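You operate a simulated robot arm through the tools that you are given. There is no shell and no other tool. Be economical: measure what you need, move in short steps, check, and stop when the job is done.

Carry out the task below with a simulated robot arm. There is one attempt and no reset: what you move stays moved.

Task
Glue the teal preform on the blue dop and build a wax collar round the joint.
Fine: press till the glue holds, then heat till SOFT and stroke the wax on; stick in its holder, heat off, wait for FIRM.

Only the result counts: the job must be done as asked and must still hold three seconds after the hand-in. Knocking over, shifting, dropping, spilling or breaking anything else fails it.

Robot
A 7-joint arm with a two-finger parallel gripper, fixed in place. Base frame: the origin is at the foot of the arm, x ahead of it, y to its left, z up; the work surface is at about z = 0.804. Readings come in m, degrees, newtons and seconds.
With the tool pointing down near the work surface it reaches from about 0.24 to 0.72 m from the base axis. Its first joint turns from -115.0 to 115.0 degrees. Payload 3.91 kg.
The tool frame sits at the grasp point between the pads (the TCP): z along the fingers, y along the line on which they close. The tips reach 0.03 m beyond it. Largest opening 0.11 m; finger width 0.02, thickness 0.01; the body of the gripper, 0.048 by 0.112 m, starts 0.055 m behind the TCP.
Orientation is that of the tool frame in the base frame, as [roll, pitch, yaw] about the fixed x, y, z axes, in that order (R = Rz(yaw) Ry(pitch) Rx(roll)). With the fingers straight down and closing along the base's y, the tool's x points along the base's -x, its y along +y and its z along -z.

Tools
- The arm moves only by the tool jog_arm. Its argument "series" is a list of rows, each a list of 7 numbers: the shift along the base's x, y, z in units of 300 mm (1.0 is 300 mm), then the turn, a rotation vector about the base's x, y, z in units of 45 degrees (1.0 is 45 degrees), then the finger opening in m, from 0 to 0.11. In form: [[x, y, z, wx, wy, wz, grip], ...]. A call has 1 to 12 rows; each row is the pose to reach, as a shift and turn from the pose commanded when the call began. A call with a number of a shift or a turn outside -1 to 1 is refused whole. Rows are played at 5 a second. More than 0.05 m and 8.6 degrees between two rows, or a gripper value outside its range, and nothing of the call is played. Where a pose cannot be reached the arm comes as near as it can. A force on the tool above 40 N (or 10 N above the force at the start of the call, whichever is more), or a blocked arm, ends the call early, and 0.2 s more pass. Each finger travels about 0.108 m/s and halts on what it meets, pressing with about 34 N; the grip force reading is that of the motor and also rises with nothing between the fingers. The clock runs only during rows and for 0.2 s after the last one: add rows that repeat a pose to give the fingers time. The reply holds the time, the measured pose of the TCP, the force on the tool along the base axes, the opening and the grip force, in the units named above and with some noise, with the torque about the TCP (base axes, N m) and any sound that the robot's microphone picked up, and new pictures: "pictures" is both (left out), scene, wrist or none.
- Cameras (640 x 400 px; columns grow to the right, rows downward): "scene" is fixed at [0.398, 0.6492, 1.5848]; the picture's right is [-0.91, 0.41, 0.00], its down [0.37, 0.83, -0.43] and it looks along [-0.17, -0.39, -0.90] (base axes); focal length 322 px, centre (320, 200). "wrist" rides on the gripper at [0.072, 0.017, -0.103] in the tool frame; the picture's right is [-0.23, 0.97, 0.00], its down [-0.76, -0.18, -0.62] and it looks along [-0.61, -0.14, 0.78] (tool axes); focal length 222 px, centre (320, 200). There is no depth. A picture from a camera that has moved, and an enlarged one, comes with that camera's place and axes in the base frame and with its lens.
- raise_lower(by): slides the trunk up (or, below 0, down) by that many m; the arm rides with it, the base frame stays. It gives what a move gives, with no picture.
- zoom(camera, box): a new picture of the part [left, top, right, bottom] of that camera's present view, enlarged. The clock stands still meanwhile.
- finish_job(): hands the job in; it is judged then, once.

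Go step by step. Nothing tells you positions but the pictures and the camera data: compare them with the known pose of the tool, close in by small moves and look again before you grip or let go. The budget is 120 turns and 200 pictures, counting those below and the enlarged ones. Unless the task says otherwise, let go and move clear before handing in.

The tools are called after "Emit:" by a JSON object that holds its "api" and its "payload". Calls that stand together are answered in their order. jog_arm: Moves the arm, as the interface text tells. Its arguments: {"type":"object","properties":{"series":{"type":"array","items":{"type":"array","items":{"type":"number"}}},"pictures":{"type":"string","enum":["both","scene","wrist","none"]}},"required":["series"]} The other tools are called the same way: raise_lower (by) slides the trunk up or down; zoom (camera, box) takes an enlarged picture of a part of a camera's view; finish_job () hands the job in.

At the start:

```text
clock: 0.0
eef_pos: [0.2361, 0.408, 1.2139]
tool_rot: [-180.0, 0.0, 180.0]
wrist_force: [-0.3, 0.1, 0.2]
torque: [-0.04, 0.01, 0.0]
finger_gap: 0.1103
grip_force: 0.0
trunk travel left (down, up): [-0.875, 0.115]
```

scene: 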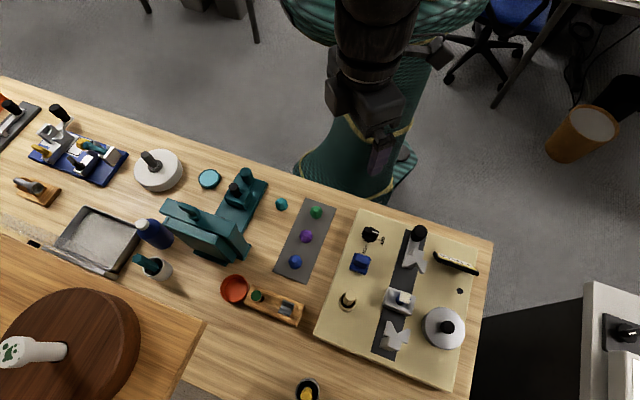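
wrist: 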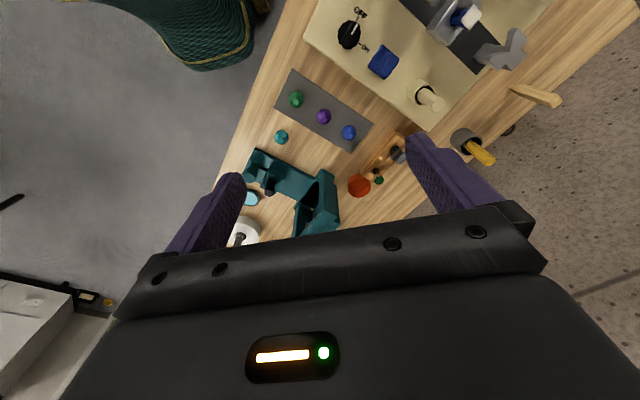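

I see a beige work plate with a fixture, a tray with coloured stones and various other tools. I'll zoom in to identify the dop, the preforms, the wax, and the heater.

Emit:
{"api": "zoom", "payload": {"camera": "scene", "box": [310, 200, 500, 390]}}

Emit:
{"api": "zoom", "payload": {"camera": "scene", "box": [200, 170, 350, 340]}}

Emit:
{"api": "zoom", "payload": {"camera": "wrist", "box": [230, 0, 570, 210]}}

```text
2.11 times, centred on (405, 295) of scene
camera zoom: at [0.398, 0.6492, 1.5848], right [-0.91, 0.41, 0.0], down [0.37, 0.83, -0.43], along [-0.17, -0.39, -0.9], focal length 678 px, centre (141, 0)
```

zoom: 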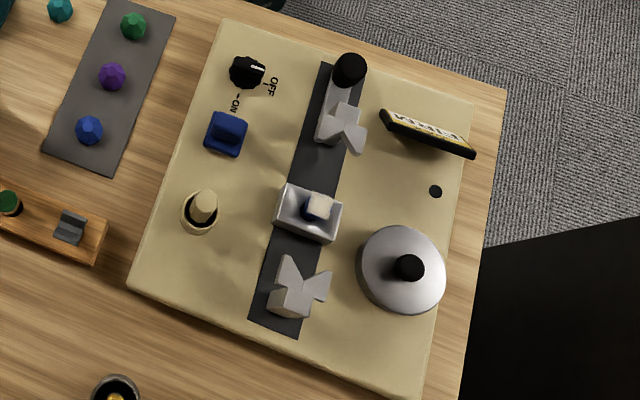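

```text
2.35 times, centred on (275, 255) of scene
camera zoom: at [0.398, 0.6492, 1.5848], right [-0.91, 0.41, 0.0], down [0.37, 0.83, -0.43], along [-0.17, -0.39, -0.9], focal length 758 px, centre (426, 71)
```

zoom: 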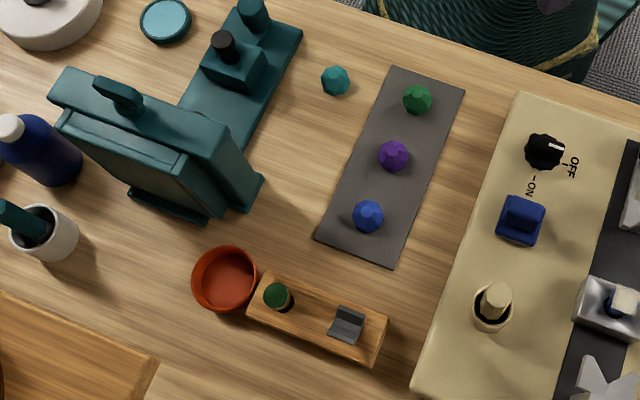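

```text
1.88 times, centred on (400, 105) of wrist
camera zoom: at [0.1632, 0.4251, 1.3171], right [0.23, 0.97, 0.0], down [0.76, -0.18, 0.62], along [0.61, -0.14, -0.78], focal length 418 px, centre (169, 379)
```

zoom: 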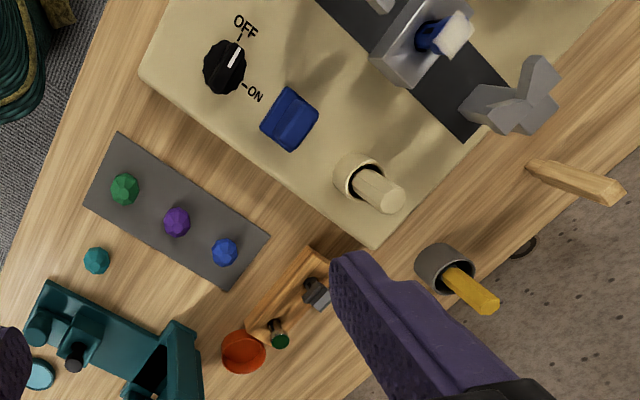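

The plate seems to hold the dop fixture, knob, gauge and a wax stick in a holder. I'll move the wrist camera nearer, staying high, for a better look.

Emit:
{"api": "jog_arm", "payload": {"series": [[-0.07, 0.1, -0.05, 0, 0, 0, 0.11], [-0.14, 0.2, -0.1, 0, 0, 0, 0.11], [-0.21, 0.3, -0.15, 0, 0, 0, 0.11], [-0.28, 0.4, -0.2, 0, 0, 0, 0.11], [-0.35, 0.5, -0.25, 0, 0, 0, 0.11], [-0.42, 0.6, -0.3, 0, 0, 0, 0.11], [-0.5, 0.7, -0.35, 0, 0, 0, 0.11], [-0.5, 0.7, -0.35, 0, 0, 0, 0.11]], "pictures": "wrist"}}

Emit:
{"api": "zoom", "payload": {"camera": "wrist", "box": [160, 0, 480, 200]}}

```text
clock: 1.8
eef_pos: [0.088, 0.6172, 1.1091]
tool_rot: [-180.0, 0.0, -180.0]
wrist_force: [0.0, -0.2, 0.9]
torque: [0.0, 0.02, 0.0]
finger_gap: 0.1101
grip_force: 0.0
trunk travel left (down, up): [-0.875, 0.115]
camera wrist: at [0.0151, 0.6345, 1.2115], right [0.23, 0.97, 0.0], down [0.76, -0.18, 0.62], along [0.61, -0.14, -0.78], focal length 222 px, centre (320, 200)
```

wrist: 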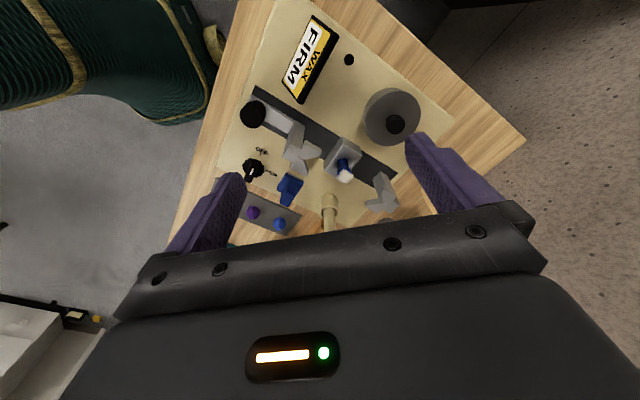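

```text
2.00 times, centred on (320, 100) of wrist
camera zoom: at [0.0151, 0.6345, 1.2115], right [0.23, 0.97, 0.0], down [0.76, -0.18, 0.62], along [0.61, -0.14, -0.78], focal length 444 px, centre (320, 400)
```

zoom: 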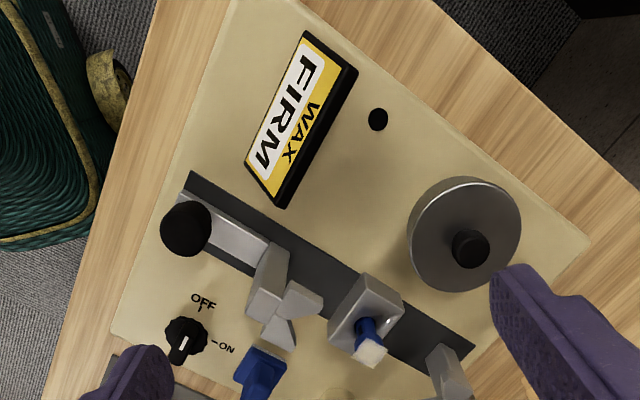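

The display reads "WAX FIRM"; the centre block seems to hold a blue thing with a pale top. I'll go closer for a better look.

Emit:
{"api": "jog_arm", "payload": {"series": [[0, 0.02, -0.12, 0, 0, 0, 0.11], [0.0, 0.04, -0.24, 0, 0, 0, 0.11], [0, 0.06, -0.36, 0, 0, 0, 0.11], [0, 0.06, -0.36, 0, 0, 0, 0.11]], "pictures": "wrist"}}

Emit:
{"api": "zoom", "payload": {"camera": "wrist", "box": [200, 60, 440, 210]}}

Emit:
{"api": "zoom", "payload": {"camera": "scene", "box": [360, 220, 480, 295]}}

Emit:
{"api": "zoom", "payload": {"camera": "scene", "box": [330, 280, 450, 355]}}

```text
clock: 2.8
eef_pos: [0.0859, 0.6327, 0.9998]
tool_rot: [180.0, -0.1, -179.9]
wrist_force: [0.5, -0.1, 0.8]
torque: [0.0, 0.02, 0.0]
finger_gap: 0.1101
grip_force: 0.0
trunk travel left (down, up): [-0.875, 0.115]
camera wrist: at [0.0134, 0.6504, 1.1037], right [0.23, 0.97, 0.0], down [0.76, -0.18, 0.62], along [0.61, -0.14, -0.78], focal length 222 px, centre (320, 200)
```

wrist: 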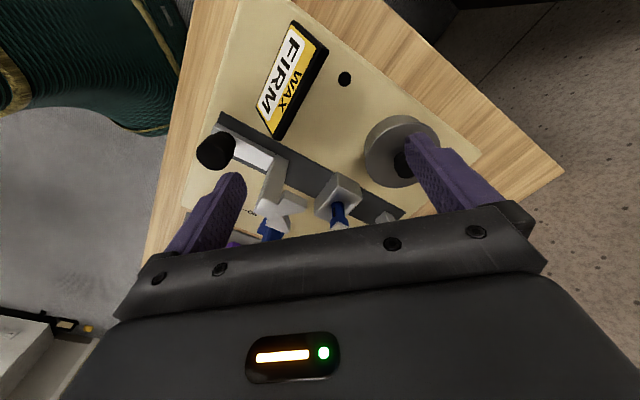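

```text
2.67 times, centred on (320, 135) of wrist
camera zoom: at [0.0134, 0.6504, 1.1037], right [0.23, 0.97, 0.0], down [0.76, -0.18, 0.62], along [0.61, -0.14, -0.78], focal length 592 px, centre (320, 373)
```

zoom: 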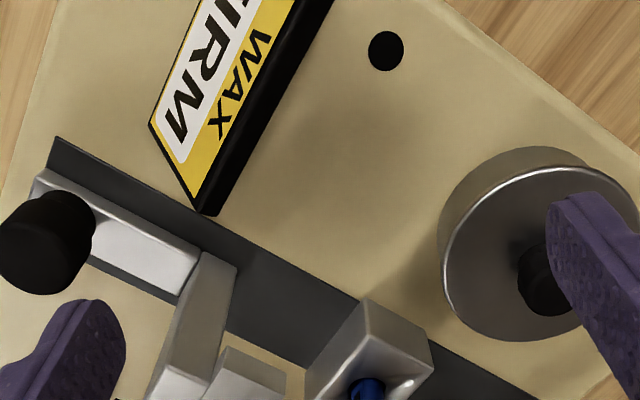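

```text
5.33 times, centred on (420, 258) of scene
camera zoom: at [0.398, 0.6492, 1.5848], right [-0.91, 0.41, 0.0], down [0.37, 0.83, -0.43], along [-0.17, -0.39, -0.9], focal length 1718 px, centre (-213, -107)
```

zoom: 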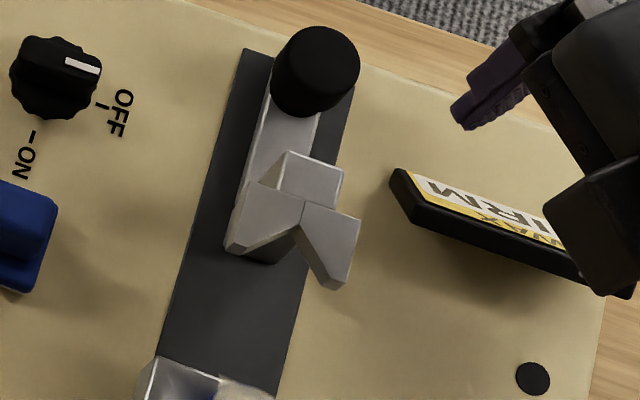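

```text
5.33 times, centred on (390, 318) of scene
camera zoom: at [0.398, 0.6492, 1.5848], right [-0.91, 0.41, 0.0], down [0.37, 0.83, -0.43], along [-0.17, -0.39, -0.9], focal length 1718 px, centre (-53, -427)
```

zoom: 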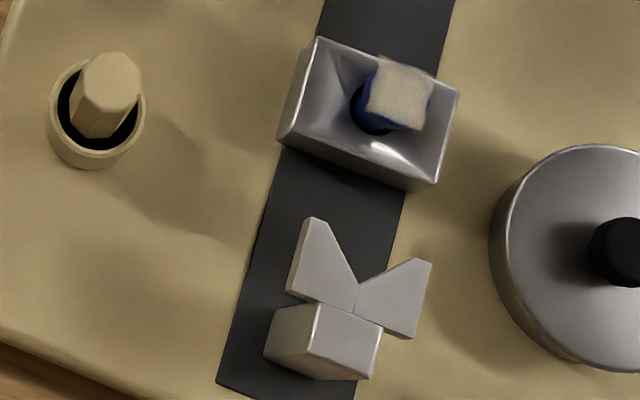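

I'll look at the dop top closely and at the stones.

Emit:
{"api": "zoom", "payload": {"camera": "wrist", "box": [240, 160, 400, 250]}}

Emit:
{"api": "zoom", "payload": {"camera": "scene", "box": [385, 280, 425, 305]}}

Emit:
{"api": "zoom", "payload": {"camera": "scene", "box": [260, 185, 340, 285]}}

```text
4.00 times, centred on (320, 205) of wrist
camera zoom: at [0.0134, 0.6504, 1.1037], right [0.23, 0.97, 0.0], down [0.76, -0.18, 0.62], along [0.61, -0.14, -0.78], focal length 888 px, centre (320, 180)
```

zoom: 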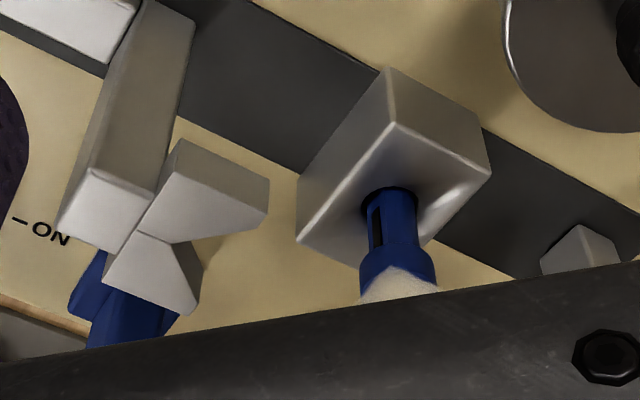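

```text
16.00 times, centred on (405, 292) of scene
camera zoom: at [0.398, 0.6492, 1.5848], right [-0.91, 0.41, 0.0], down [0.37, 0.83, -0.43], along [-0.17, -0.39, -0.9], focal length 5154 px, centre (-1040, -1280)
```

zoom: 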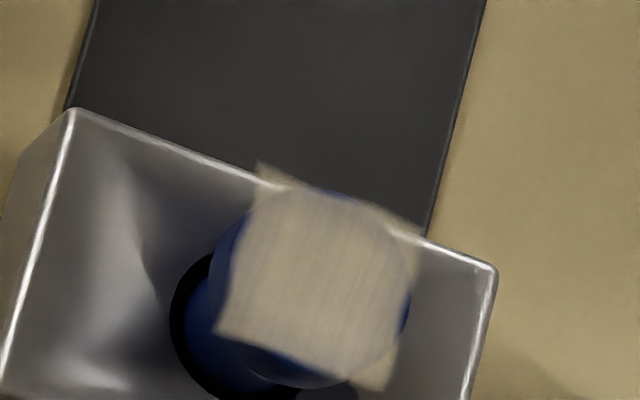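

```text
4.00 times, centred on (300, 235) of scene
camera zoom: at [0.398, 0.6492, 1.5848], right [-0.91, 0.41, 0.0], down [0.37, 0.83, -0.43], along [-0.17, -0.39, -0.9], focal length 1289 px, centre (400, 60)
```

zoom: 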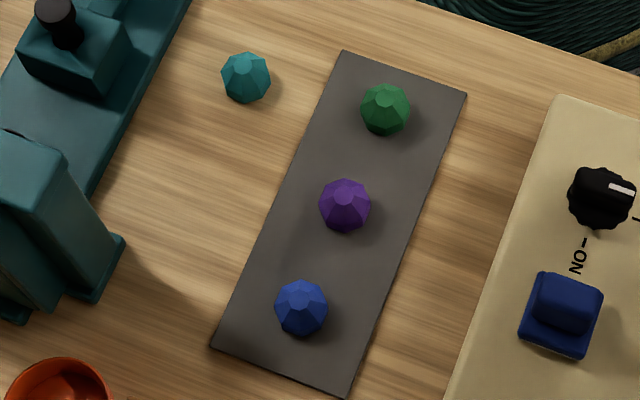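

The dop head is at about [0.203, 0.631, 0.911], with a pale square lying on it that might be a cover. I'll look from a better angle.

Emit:
{"api": "jog_arm", "payload": {"series": [[-0.1, 0.0, 0.06, 0, 0, 0, 0.11], [-0.2, 0.0, 0.12, 0, 0, 0, 0.11], [-0.3, 0.0, 0.15, 0, 0, 0, 0.11], [-0.3, 0.0, 0.15, 0, 0, 0, 0.11]], "pictures": "wrist"}}

Emit:
{"api": "zoom", "payload": {"camera": "wrist", "box": [260, 120, 420, 220]}}

Emit:
{"api": "zoom", "payload": {"camera": "scene", "box": [215, 265, 315, 330]}}

```text
clock: 3.8
eef_pos: [-0.0041, 0.6355, 1.0468]
tool_rot: [-179.9, 0.0, 179.8]
wrist_force: [0.0, -0.1, 0.2]
torque: [0.01, 0.08, 0.0]
finger_gap: 0.11
grip_force: 0.2
trunk travel left (down, up): [-0.875, 0.115]
camera wrist: at [-0.0766, 0.652, 1.1501], right [0.23, 0.97, 0.0], down [0.76, -0.18, 0.62], along [0.61, -0.14, -0.78], focal length 222 px, centre (320, 200)
```

wrist: 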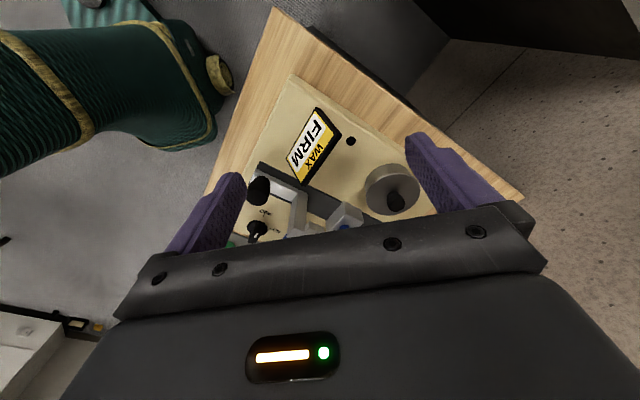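

```text
4.00 times, centred on (340, 170) of wrist
camera zoom: at [-0.0766, 0.652, 1.1501], right [0.23, 0.97, 0.0], down [0.76, -0.18, 0.62], along [0.61, -0.14, -0.78], focal length 888 px, centre (240, 320)
```

zoom: 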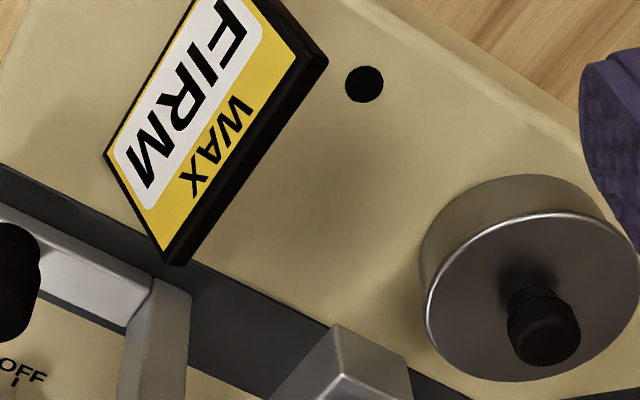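

```text
6.15 times, centred on (265, 298) of scene
camera zoom: at [0.398, 0.6492, 1.5848], right [-0.91, 0.41, 0.0], down [0.37, 0.83, -0.43], along [-0.17, -0.39, -0.9], focal length 1982 px, centre (658, -400)
```

zoom: 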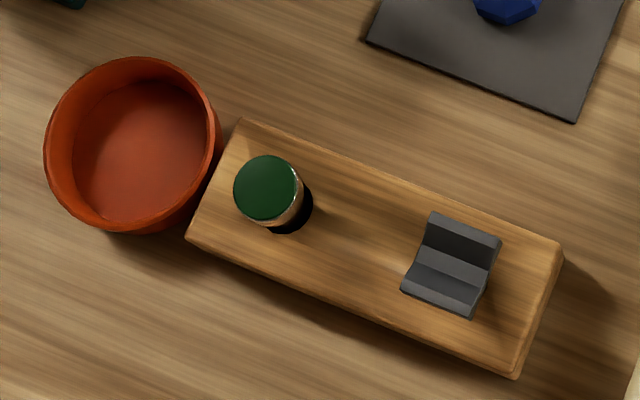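

I need the tool nearly above the dop for a good view, so I'll move over it with the tips well above.

Emit:
{"api": "jog_arm", "payload": {"series": [[0.14, 0, 0, 0, 0, 0, 0.11], [0.28, 0, 0, 0, 0, 0, 0.11], [0.42, 0.0, 0, 0, 0, 0, 0.11], [0.56, 0.0, 0, 0, 0, 0, 0.11], [0.56, 0.0, 0, 0, 0, 0, 0.11]], "pictures": "wrist"}}

Emit:
{"api": "zoom", "payload": {"camera": "wrist", "box": [260, 100, 420, 200]}}

```text
clock: 5.0
eef_pos: [0.1622, 0.6383, 1.0458]
tool_rot: [-180.0, 0.0, -180.0]
wrist_force: [-0.1, 0.5, -0.3]
torque: [0.01, 0.01, 0.03]
finger_gap: 0.1098
grip_force: 0.0
trunk travel left (down, up): [-0.875, 0.115]
camera wrist: at [0.0901, 0.6554, 1.1489], right [0.23, 0.97, 0.0], down [0.76, -0.18, 0.62], along [0.61, -0.14, -0.78], focal length 222 px, centre (320, 200)
```

wrist: 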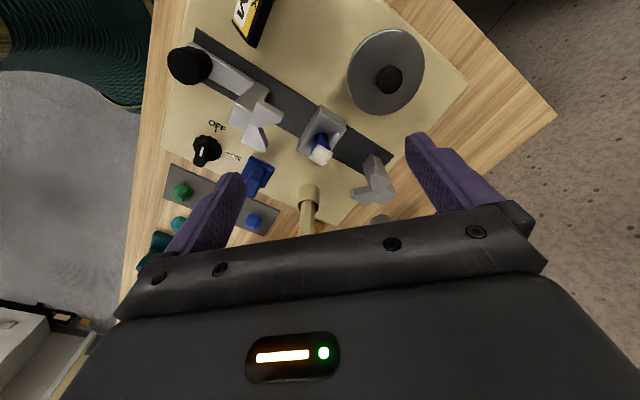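

```text
4.00 times, centred on (340, 150) of wrist
camera zoom: at [0.0901, 0.6554, 1.1489], right [0.23, 0.97, 0.0], down [0.76, -0.18, 0.62], along [0.61, -0.14, -0.78], focal length 888 px, centre (240, 400)
```

zoom: 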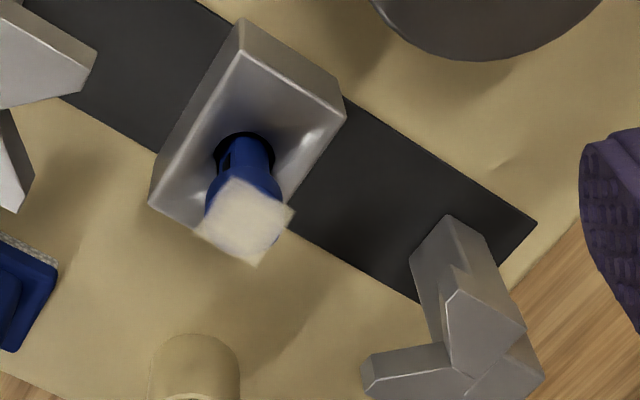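

Emit:
{"api": "zoom", "payload": {"camera": "wrist", "box": [300, 125, 348, 170]}}

Emit:
{"api": "zoom", "payload": {"camera": "wrist", "box": [220, 80, 300, 200]}}

```text
8.89 times, centred on (324, 148) of wrist
camera zoom: at [0.0901, 0.6554, 1.1489], right [0.23, 0.97, 0.0], down [0.76, -0.18, 0.62], along [0.61, -0.14, -0.78], focal length 1974 px, centre (284, 667)
```

zoom: 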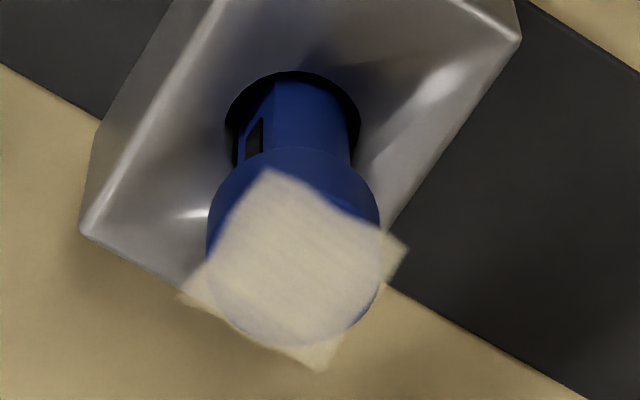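

```text
3.33 times, centred on (260, 140) of wrist
camera zoom: at [0.0901, 0.6554, 1.1489], right [0.23, 0.97, 0.0], down [0.76, -0.18, 0.62], along [0.61, -0.14, -0.78], focal length 740 px, centre (520, 400)
```

zoom: 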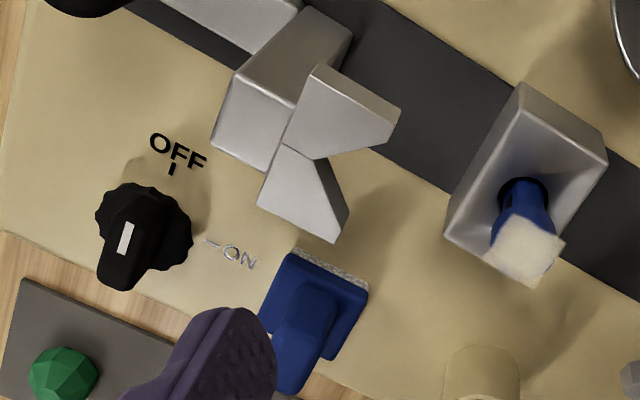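

Emit:
{"api": "zoom", "payload": {"camera": "wrist", "box": [335, 20, 435, 120]}}

Emit:
{"api": "zoom", "payload": {"camera": "wrist", "box": [160, 30, 300, 160]}}

```text
4.00 times, centred on (385, 70) of wrist
camera zoom: at [0.0901, 0.6554, 1.1489], right [0.23, 0.97, 0.0], down [0.76, -0.18, 0.62], along [0.61, -0.14, -0.78], focal length 888 px, centre (60, 720)
```

zoom: 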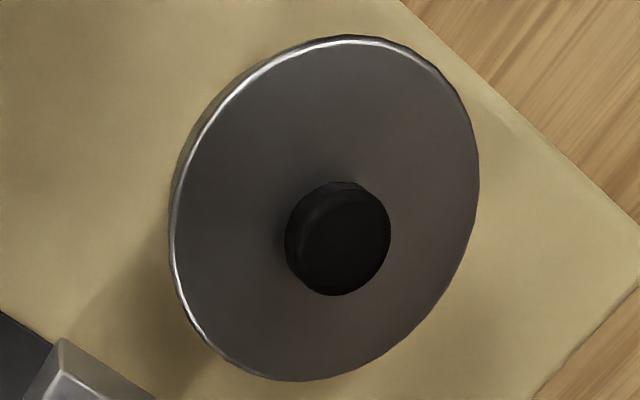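

```text
3.08 times, centred on (230, 95) of wrist
camera zoom: at [0.0901, 0.6554, 1.1489], right [0.23, 0.97, 0.0], down [0.76, -0.18, 0.62], along [0.61, -0.14, -0.78], focal length 684 px, centre (597, 523)
```

zoom: 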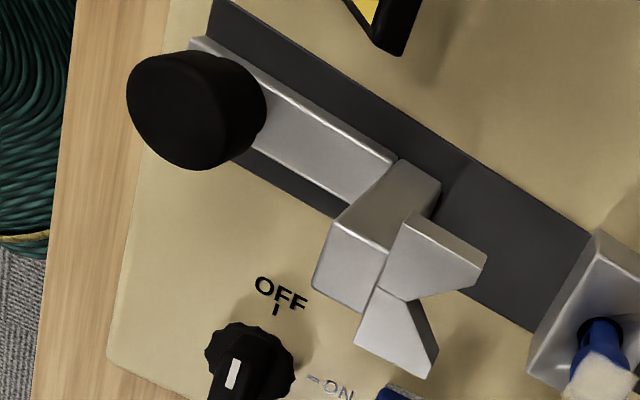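

Next I'll look at the stones and the wooden block from nearby.

Emit:
{"api": "jog_arm", "payload": {"series": [[0.08, -0.12, 0, 0, 0, 0, 0.11], [0.16, -0.24, 0, 0, 0, 0, 0.11], [0.24, -0.36, 0.0, 0, 0, 0, 0.11], [0.32, -0.48, 0.0, 0, 0, 0, 0.11], [0.4, -0.6, -0.04, 0, 0, 0, 0.11], [0.46, -0.72, -0.1, 0, 0, 0, 0.11], [0.5, -0.84, -0.16, 0, 0, 0, 0.11], [0.5, -0.94, -0.2, 0, 0, 0, 0.11], [0.5, -0.94, -0.2, 0, 0, 0, 0.11]], "pictures": "wrist"}}

Emit:
{"api": "zoom", "payload": {"camera": "wrist", "box": [240, 80, 420, 200]}}

```text
clock: 7.0
eef_pos: [0.3114, 0.3515, 0.9855]
tool_rot: [-179.9, 0.0, 180.0]
wrist_force: [-0.7, -0.6, 1.0]
torque: [0.01, 0.01, 0.0]
finger_gap: 0.1102
grip_force: 0.1
trunk travel left (down, up): [-0.875, 0.115]
camera wrist: at [0.2399, 0.3696, 1.088], right [0.23, 0.97, 0.0], down [0.76, -0.18, 0.62], along [0.61, -0.14, -0.78], focal length 222 px, centre (320, 200)
```

wrist: 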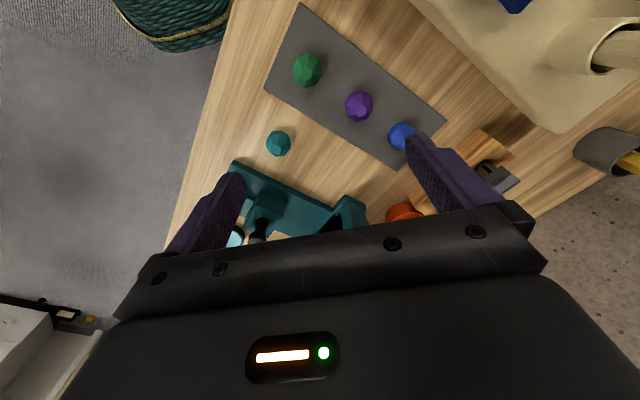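

```text
3.33 times, centred on (330, 140) of wrist
camera zoom: at [0.2399, 0.3696, 1.088], right [0.23, 0.97, 0.0], down [0.76, -0.18, 0.62], along [0.61, -0.14, -0.78], focal length 740 px, centre (287, 400)
```

zoom: 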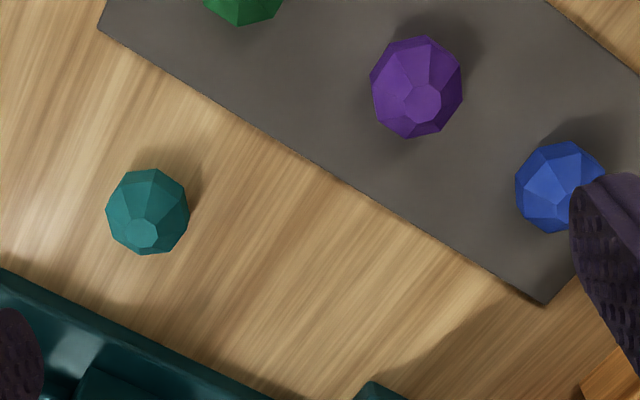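

Teal preform is at about [0.350, 0.287, 0.815], about 32 mm across. Now I'll take a low side view of the dop head to find out what the pale square is.

Emit:
{"api": "jog_arm", "payload": {"series": [[-0.09, 0.12, 0.1, 0, 0, 0, 0.11], [-0.18, 0.24, 0.15, 0, 0, 0, 0.11], [-0.27, 0.36, 0.15, 0, 0, 0, 0.11], [-0.36, 0.48, 0.15, 0, -0.15, 0, 0.11], [-0.45, 0.6, 0.15, 0, -0.3, 0, 0.11], [-0.54, 0.72, 0.15, 0, -0.45, 0, 0.11], [-0.63, 0.84, 0.15, 0, -0.6, 0, 0.11], [-0.72, 0.94, 0.12, 0, -0.75, 0, 0.11], [-0.76, 0.97, 0.07, 0, -0.89, 0, 0.11], [-0.76, 0.97, 0.07, 0, -0.89, 0, 0.11]], "pictures": "wrist"}}

Emit:
{"api": "zoom", "payload": {"camera": "wrist", "box": [240, 80, 400, 200]}}

```text
refused: row 1 steps farther than a row can; nothing moved
```

```text
3.33 times, centred on (320, 140) of wrist
camera zoom: at [0.2399, 0.3696, 1.088], right [0.23, 0.97, 0.0], down [0.76, -0.18, 0.62], along [0.61, -0.14, -0.78], focal length 740 px, centre (320, 400)
```

zoom: 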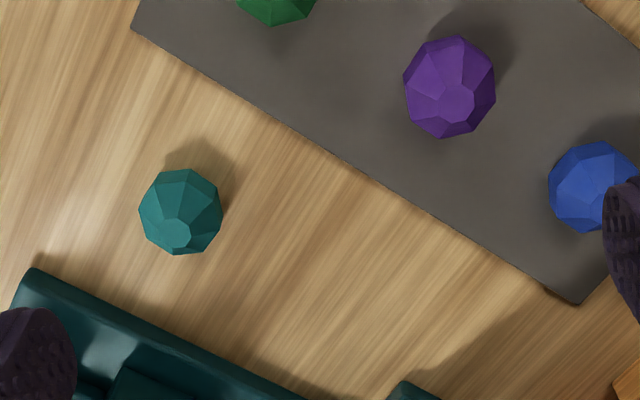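

Emit:
{"api": "jog_arm", "payload": {"series": [[-0.06, 0.08, 0.08, 0, 0, 0, 0.11], [-0.15, 0.2, 0.13, 0, 0, 0, 0.11], [-0.24, 0.32, 0.15, 0, 0, 0, 0.11], [-0.33, 0.44, 0.15, 0, -0.15, 0, 0.11], [-0.42, 0.56, 0.15, 0, -0.3, 0, 0.11], [-0.51, 0.68, 0.15, 0, -0.45, 0, 0.11], [-0.6, 0.8, 0.15, 0, -0.6, 0, 0.11], [-0.68, 0.9, 0.12, 0, -0.75, 0, 0.11], [-0.76, 0.97, 0.07, 0, -0.89, 0, 0.11], [-0.76, 0.97, 0.07, 0, -0.89, 0, 0.11]], "pictures": "wrist"}}

Emit:
{"api": "zoom", "payload": {"camera": "wrist", "box": [240, 80, 400, 200]}}

```text
clock: 9.4
eef_pos: [0.1327, 0.6471, 1.018]
tool_rot: [179.0, 39.8, 174.7]
wrist_force: [0.2, 0.6, 0.1]
torque: [0.0, 0.0, 0.02]
finger_gap: 0.1101
grip_force: 0.1
trunk travel left (down, up): [-0.875, 0.115]
stopped in row 10: the arm was blocked; the commanded pose is now the measured one
camera wrist: at [0.0128, 0.6732, 1.0521], right [0.25, 0.95, 0.16], down [0.17, -0.21, 0.96], along [0.95, -0.21, -0.21], focal length 222 px, centre (320, 200)
```

wrist: 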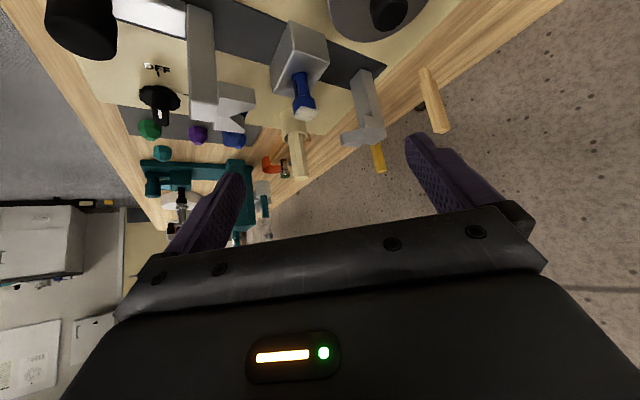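

```text
3.33 times, centred on (320, 140) of wrist
camera zoom: at [0.0128, 0.6732, 1.0521], right [0.25, 0.95, 0.16], down [0.17, -0.21, 0.96], along [0.95, -0.21, -0.21], focal length 740 px, centre (320, 400)
```

zoom: 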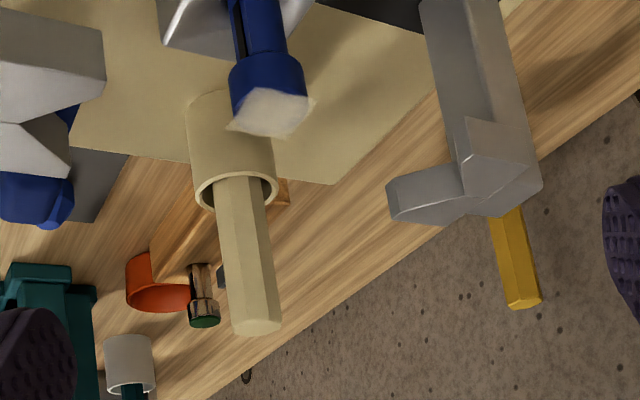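

Emit:
{"api": "zoom", "payload": {"camera": "wrist", "box": [285, 70, 335, 120]}}

Emit:
{"api": "zoom", "payload": {"camera": "wrist", "box": [320, 60, 400, 160]}}

Emit:
{"api": "zoom", "payload": {"camera": "wrist", "box": [130, 0, 290, 150]}}

```text
8.00 times, centred on (310, 95) of wrist
camera zoom: at [0.0128, 0.6732, 1.0521], right [0.25, 0.95, 0.16], down [0.17, -0.21, 0.96], along [0.95, -0.21, -0.21], focal length 1777 px, centre (400, 1040)
```

zoom: 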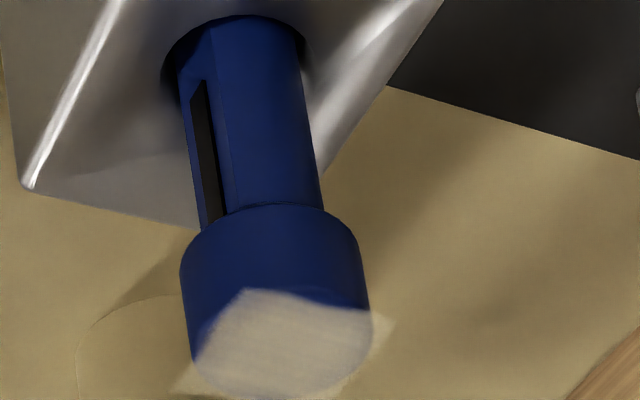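

```text
4.00 times, centred on (360, 110) of wrist
camera zoom: at [0.0128, 0.6732, 1.0521], right [0.25, 0.95, 0.16], down [0.17, -0.21, 0.96], along [0.95, -0.21, -0.21], focal length 888 px, centre (160, 560)
```

zoom: 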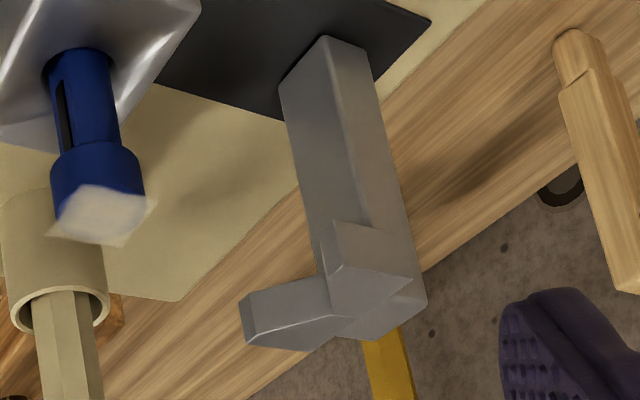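

```text
2.67 times, centred on (210, 75) of wrist
camera zoom: at [0.0128, 0.6732, 1.0521], right [0.25, 0.95, 0.16], down [0.17, -0.21, 0.96], along [0.95, -0.21, -0.21], focal length 592 px, centre (613, 533)
```

zoom: 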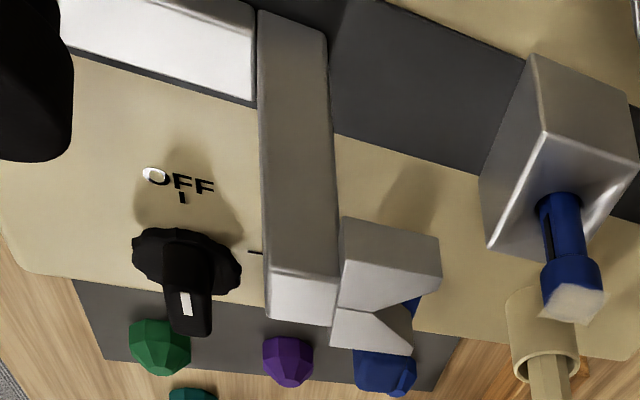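

Emit:
{"api": "zoom", "payload": {"camera": "wrist", "box": [300, 98, 322, 122]}}

Emit:
{"api": "zoom", "payload": {"camera": "scene", "box": [345, 250, 377, 280]}}

```text
16.00 times, centred on (311, 110) of wrist
camera zoom: at [0.0128, 0.6732, 1.0521], right [0.25, 0.95, 0.16], down [0.17, -0.21, 0.96], along [0.95, -0.21, -0.21], focal length 3554 px, centre (464, 1640)
```

zoom: 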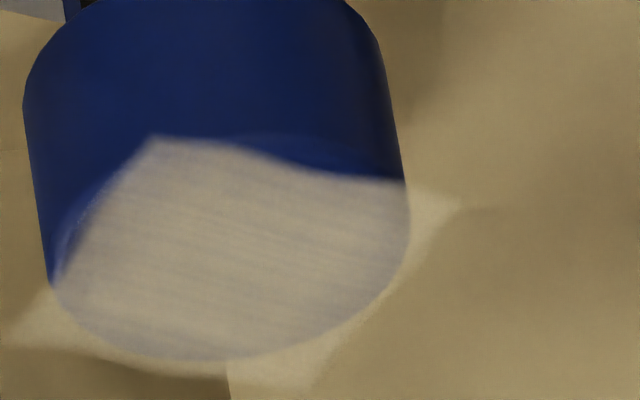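

```text
13.33 times, centred on (361, 265) of scene
camera zoom: at [0.398, 0.6492, 1.5848], right [-0.91, 0.41, 0.0], down [0.37, 0.83, -0.43], along [-0.17, -0.39, -0.9], focal length 4295 px, centre (-227, -667)
```

zoom: 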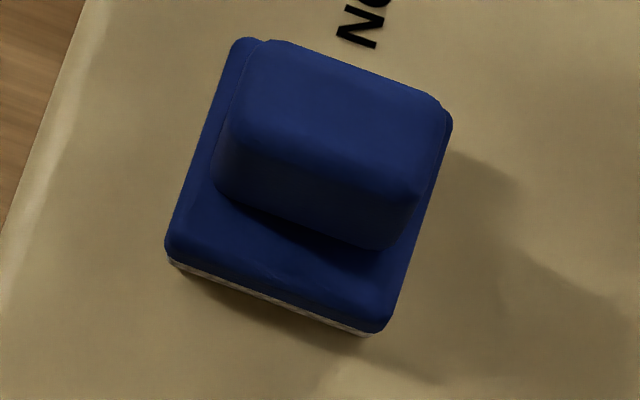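

The pale patch looks like a streaky film of dust or residue, and the blue block is a felt-bottomed wiper, so the dop face most likely has to be wiped first. I'll untilt and go above the wiper (about [0.242, 0.52, 0.86]).

Emit:
{"api": "jog_arm", "payload": {"series": [[0.0, -0.02, 0.06, 0, 0.18, 0, 0.11], [0.0, -0.04, 0.1, 0, 0.36, 0, 0.11], [0.05, -0.1, 0.1, 0, 0.54, 0, 0.11], [0.1, -0.2, 0.1, 0, 0.72, 0, 0.11], [0.15, -0.3, 0.1, 0, 0.885, 0, 0.11], [0.18, -0.4, 0.1, 0, 0.885, 0, 0.11], [0.18, -0.4, 0.1, 0, 0.885, 0, 0.11]], "pictures": "none"}}

```text
clock: 11.0
eef_pos: [0.1863, 0.5246, 1.049]
tool_rot: [-177.9, 0.0, 176.2]
wrist_force: [0.4, 0.2, 0.7]
torque: [-0.03, 0.02, 0.01]
finger_gap: 0.1099
grip_force: 0.1
trunk travel left (down, up): [-0.875, 0.115]
```

Emit:
{"api": "jog_arm", "payload": {"series": [[0.02, 0.02, -0.03, 0.008, -0.003, -0.17, 0.08], [0.04, 0.03, -0.06, 0.016, -0.006, -0.34, 0.08], [0.06, 0.05, -0.09, 0.024, -0.009, -0.51, 0.08], [0.08, 0.07, -0.12, 0.032, -0.012, -0.68, 0.08], [0.1, 0.09, -0.15, 0.04, -0.015, -0.85, 0.08], [0.12, 0.1, -0.16, 0.043, -0.017, -0.916, 0.08], [0.12, 0.1, -0.16, 0.043, -0.017, -0.916, 0.08]], "pictures": "wrist"}}

Emit:
{"api": "zoom", "payload": {"camera": "wrist", "box": [240, 100, 400, 200]}}

```text
clock: 12.6
eef_pos: [0.2225, 0.5582, 1.0011]
tool_rot: [-180.0, 0.1, 135.0]
wrist_force: [0.2, 0.4, -0.2]
torque: [0.0, 0.0, 0.0]
finger_gap: 0.0801
grip_force: 0.0
trunk travel left (down, up): [-0.875, 0.115]
camera wrist: at [0.1832, 0.6213, 1.1041], right [0.85, 0.53, 0.0], down [0.41, -0.66, 0.62], along [0.33, -0.53, -0.78], focal length 222 px, centre (320, 200)
```

wrist: 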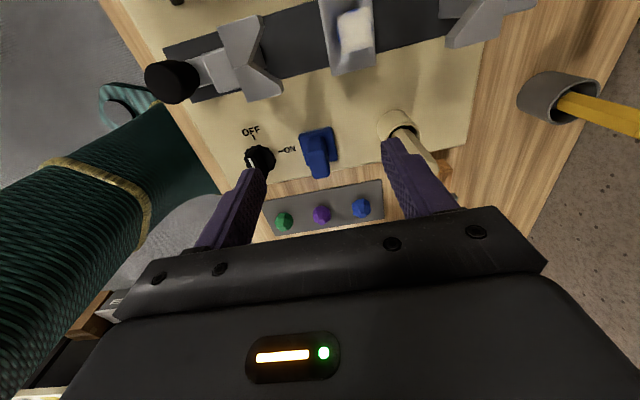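

```text
4.00 times, centred on (320, 150) of wrist
camera zoom: at [0.1832, 0.6213, 1.1041], right [0.85, 0.53, 0.0], down [0.41, -0.66, 0.62], along [0.33, -0.53, -0.78], focal length 888 px, centre (320, 400)
```

zoom: 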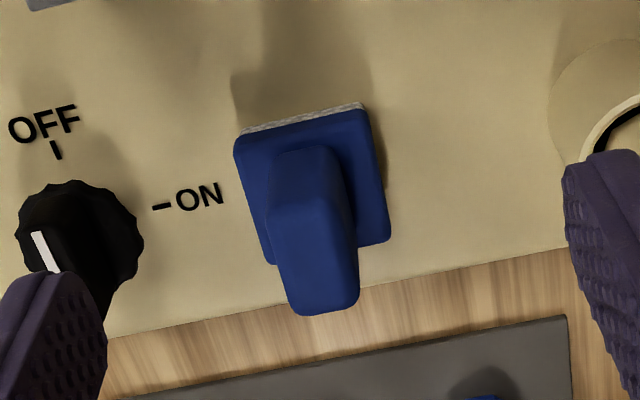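

Wiper handle's top is at about [0.243, 0.520, 0.895], long across the rail. I'll centre over it, narrow the fingers, and descend partway.

Emit:
{"api": "jog_arm", "payload": {"series": [[0.034, -0.064, 0, 0, 0, 0, 0.06], [0.068, -0.127, 0, 0, 0, 0, 0.06], [0.068, -0.127, -0.1, 0, 0, 0, 0.06], [0.068, -0.127, -0.2, 0, 0, 0, 0.06], [0.068, -0.127, -0.2, 0, 0, 0, 0.06]]}}

Emit:
{"api": "zoom", "payload": {"camera": "wrist", "box": [220, 80, 420, 220]}}

Emit:
{"api": "zoom", "payload": {"camera": "scene", "box": [320, 230, 400, 290]}}

```text
clock: 13.8
eef_pos: [0.2416, 0.5192, 0.9406]
tool_rot: [-179.9, 0.1, 135.1]
wrist_force: [-0.2, 0.0, -0.1]
torque: [-0.01, 0.04, 0.02]
finger_gap: 0.0599
grip_force: 0.2
trunk travel left (down, up): [-0.875, 0.115]
camera wrist: at [0.2026, 0.5832, 1.0444], right [0.85, 0.53, 0.0], down [0.41, -0.66, 0.62], along [0.33, -0.53, -0.78], focal length 222 px, centre (320, 200)
```

scene: 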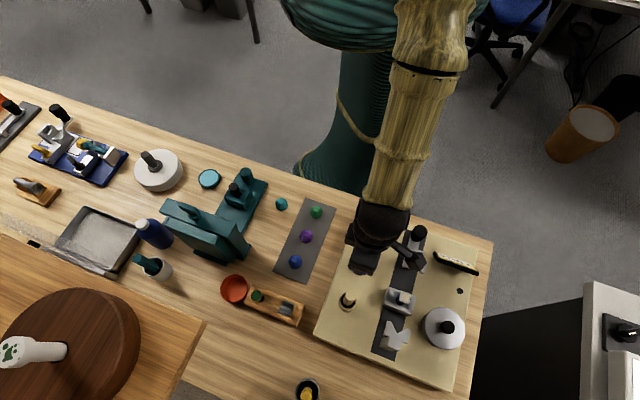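
wrist: 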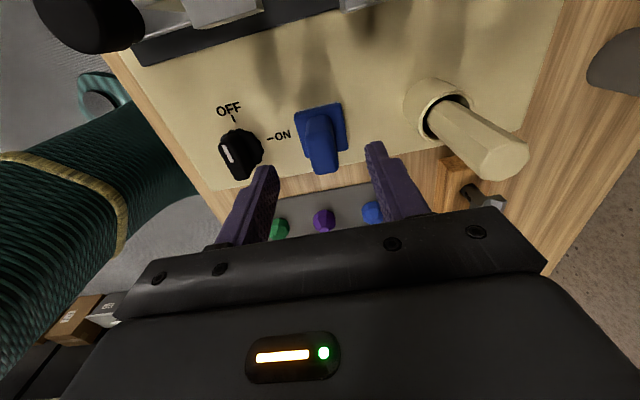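

```text
2.86 times, centred on (320, 150) of wrist
camera zoom: at [0.2026, 0.5832, 1.0444], right [0.85, 0.53, 0.0], down [0.41, -0.66, 0.62], along [0.33, -0.53, -0.78], focal length 635 px, centre (320, 343)
```

zoom: 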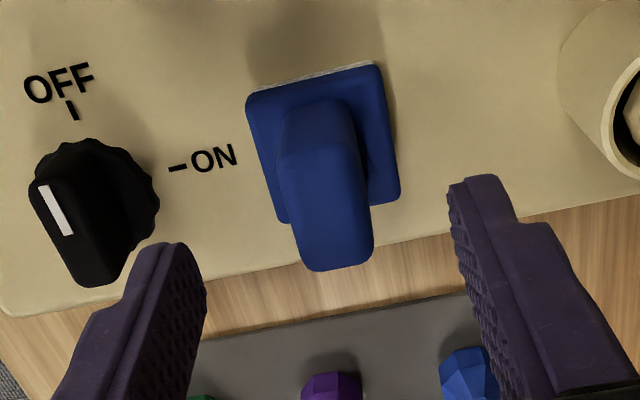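

```text
6.67 times, centred on (360, 260) of scene
camera zoom: at [0.398, 0.6492, 1.5848], right [-0.91, 0.41, 0.0], down [0.37, 0.83, -0.43], along [-0.17, -0.39, -0.9], focal length 2148 px, centre (53, -200)
```

zoom: 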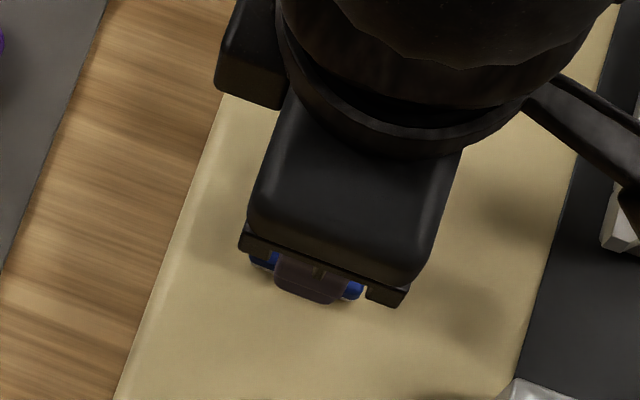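

Aligned over the handle. I'll descend to straddle it and close.

Emit:
{"api": "jog_arm", "payload": {"series": [[0.004, 0, -0.065, 0, 0, 0, 0.06], [0.004, 0, -0.13, 0, 0, 0, 0.06], [0.004, 0, -0.13, 0, 0, 0, 0.03], [0.004, 0, -0.13, 0, 0, 0, 0.0], [0.004, 0, -0.13, 0, 0, 0, 0.0], [0.004, 0, -0.13, 0, 0, 0, 0.0]], "pictures": "wrist"}}

```text
clock: 15.2
eef_pos: [0.2435, 0.5197, 0.9048]
tool_rot: [-179.9, 0.0, 134.9]
wrist_force: [-0.4, 0.6, 0.3]
torque: [0.0, 0.04, 0.0]
finger_gap: 0.0192
grip_force: 34.0
trunk travel left (down, up): [-0.875, 0.115]
camera wrist: at [0.2045, 0.5831, 1.0074], right [0.85, 0.53, 0.0], down [0.41, -0.66, 0.62], along [0.33, -0.53, -0.78], focal length 222 px, centre (320, 200)
```

wrist: 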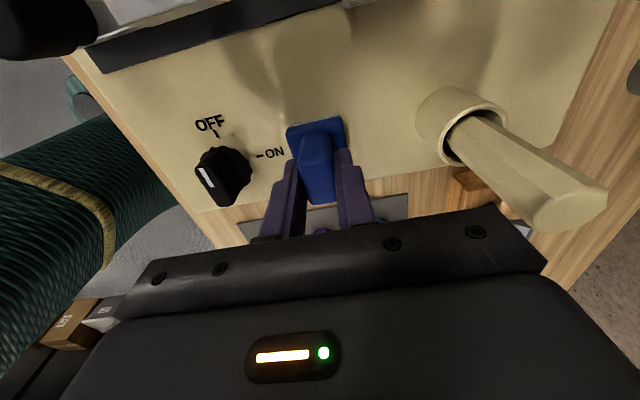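

Gripped at 19 mm. I'll lift and move it toward the dop, stopping above it.

Emit:
{"api": "jog_arm", "payload": {"series": [[0, 0, 0.1, 0, 0, 0, 0.0], [0, 0, 0.2, 0, 0, 0, 0.0], [0, 0, 0.3, 0, 0, 0, 0.0], [-0.05, 0.12, 0.3, 0, 0, 0, 0.0], [-0.1, 0.24, 0.3, 0, 0, 0, 0.0], [-0.135, 0.37, 0.3, 0, 0, 0, 0.0], [-0.135, 0.37, 0.3, 0, 0, 0, 0.0]]}}

Emit:
{"api": "zoom", "payload": {"camera": "wrist", "box": [240, 80, 400, 200]}}

Emit:
{"api": "zoom", "payload": {"camera": "scene", "box": [360, 260, 440, 320]}}

```text
clock: 16.8
eef_pos: [0.2039, 0.6277, 0.9927]
tool_rot: [180.0, 0.0, 134.9]
wrist_force: [-0.4, 0.6, -0.6]
torque: [-0.01, -0.02, 0.03]
finger_gap: 0.0192
grip_force: 33.7
trunk travel left (down, up): [-0.875, 0.115]
camera wrist: at [0.1647, 0.6926, 1.0979], right [0.85, 0.53, 0.0], down [0.41, -0.66, 0.62], along [0.33, -0.53, -0.78], focal length 222 px, centre (320, 200)
```

scene: 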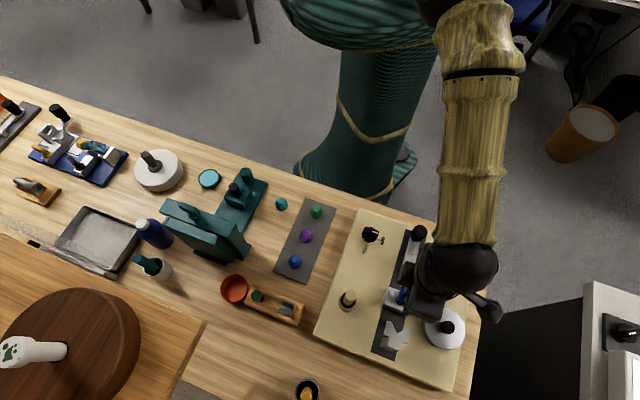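
wrist: 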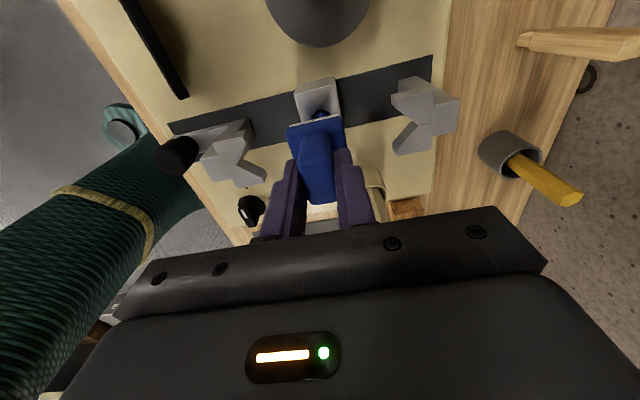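

```text
3.33 times, centred on (320, 140) of wrist
camera zoom: at [0.1647, 0.6926, 1.0979], right [0.85, 0.53, 0.0], down [0.41, -0.66, 0.62], along [0.33, -0.53, -0.78], focal length 740 px, centre (320, 400)
```

zoom: 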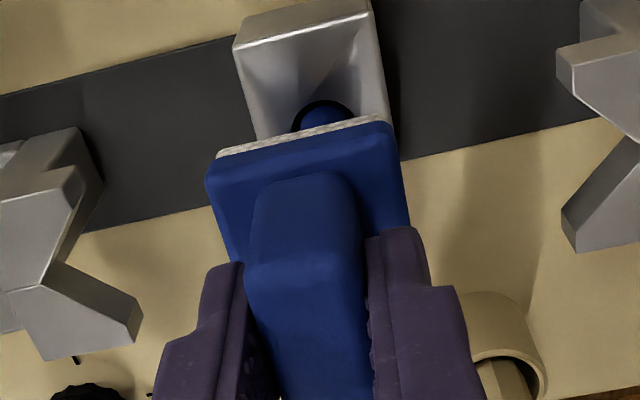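

```text
6.67 times, centred on (400, 290) of scene
camera zoom: at [0.398, 0.6492, 1.5848], right [-0.91, 0.41, 0.0], down [0.37, 0.83, -0.43], along [-0.17, -0.39, -0.9], focal length 2148 px, centre (-213, -400)
```

zoom: 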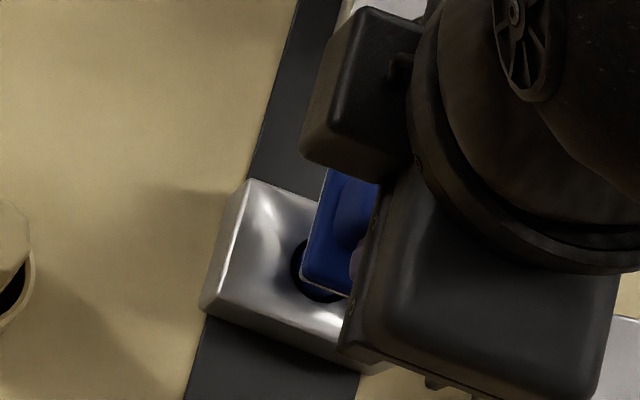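

Now I'll lower gently until the felt touches the dop.

Emit:
{"api": "jog_arm", "payload": {"series": [[0, 0, -0.01, 0, 0, 0, 0.0], [0, 0, -0.02, 0, 0, 0, 0.0]], "pictures": "none"}}

Emit:
{"api": "jog_arm", "payload": {"series": [[0, 0, -0.007, 0, 0, 0, 0.0], [0, 0, -0.014, 0, 0, 0, 0.0]], "pictures": "none"}}

Emit:
{"api": "jog_arm", "payload": {"series": [[0, 0, -0.007, 0, 0, 0, 0.0], [0, 0, -0.014, 0, 0, 0, 0.0]], "pictures": "none"}}

```text
clock: 17.4
eef_pos: [0.2019, 0.6294, 0.9885]
tool_rot: [-179.9, 0.0, 134.9]
wrist_force: [-0.2, 0.2, -0.9]
torque: [0.02, -0.01, 0.02]
finger_gap: 0.019
grip_force: 33.9
trunk travel left (down, up): [-0.875, 0.115]
```

```text
clock: 18.0
eef_pos: [0.202, 0.6294, 0.983]
tool_rot: [180.0, 0.1, 135.1]
wrist_force: [-0.2, -0.5, -0.4]
torque: [0.03, 0.01, 0.02]
finger_gap: 0.0192
grip_force: 34.0
trunk travel left (down, up): [-0.875, 0.115]
```

```text
clock: 18.6
eef_pos: [0.2017, 0.6303, 0.9803]
tool_rot: [-179.9, 0.1, 135.0]
wrist_force: [-0.9, -0.8, 3.2]
torque: [-0.02, -0.02, 0.03]
finger_gap: 0.019
grip_force: 34.0
trunk travel left (down, up): [-0.875, 0.115]
```

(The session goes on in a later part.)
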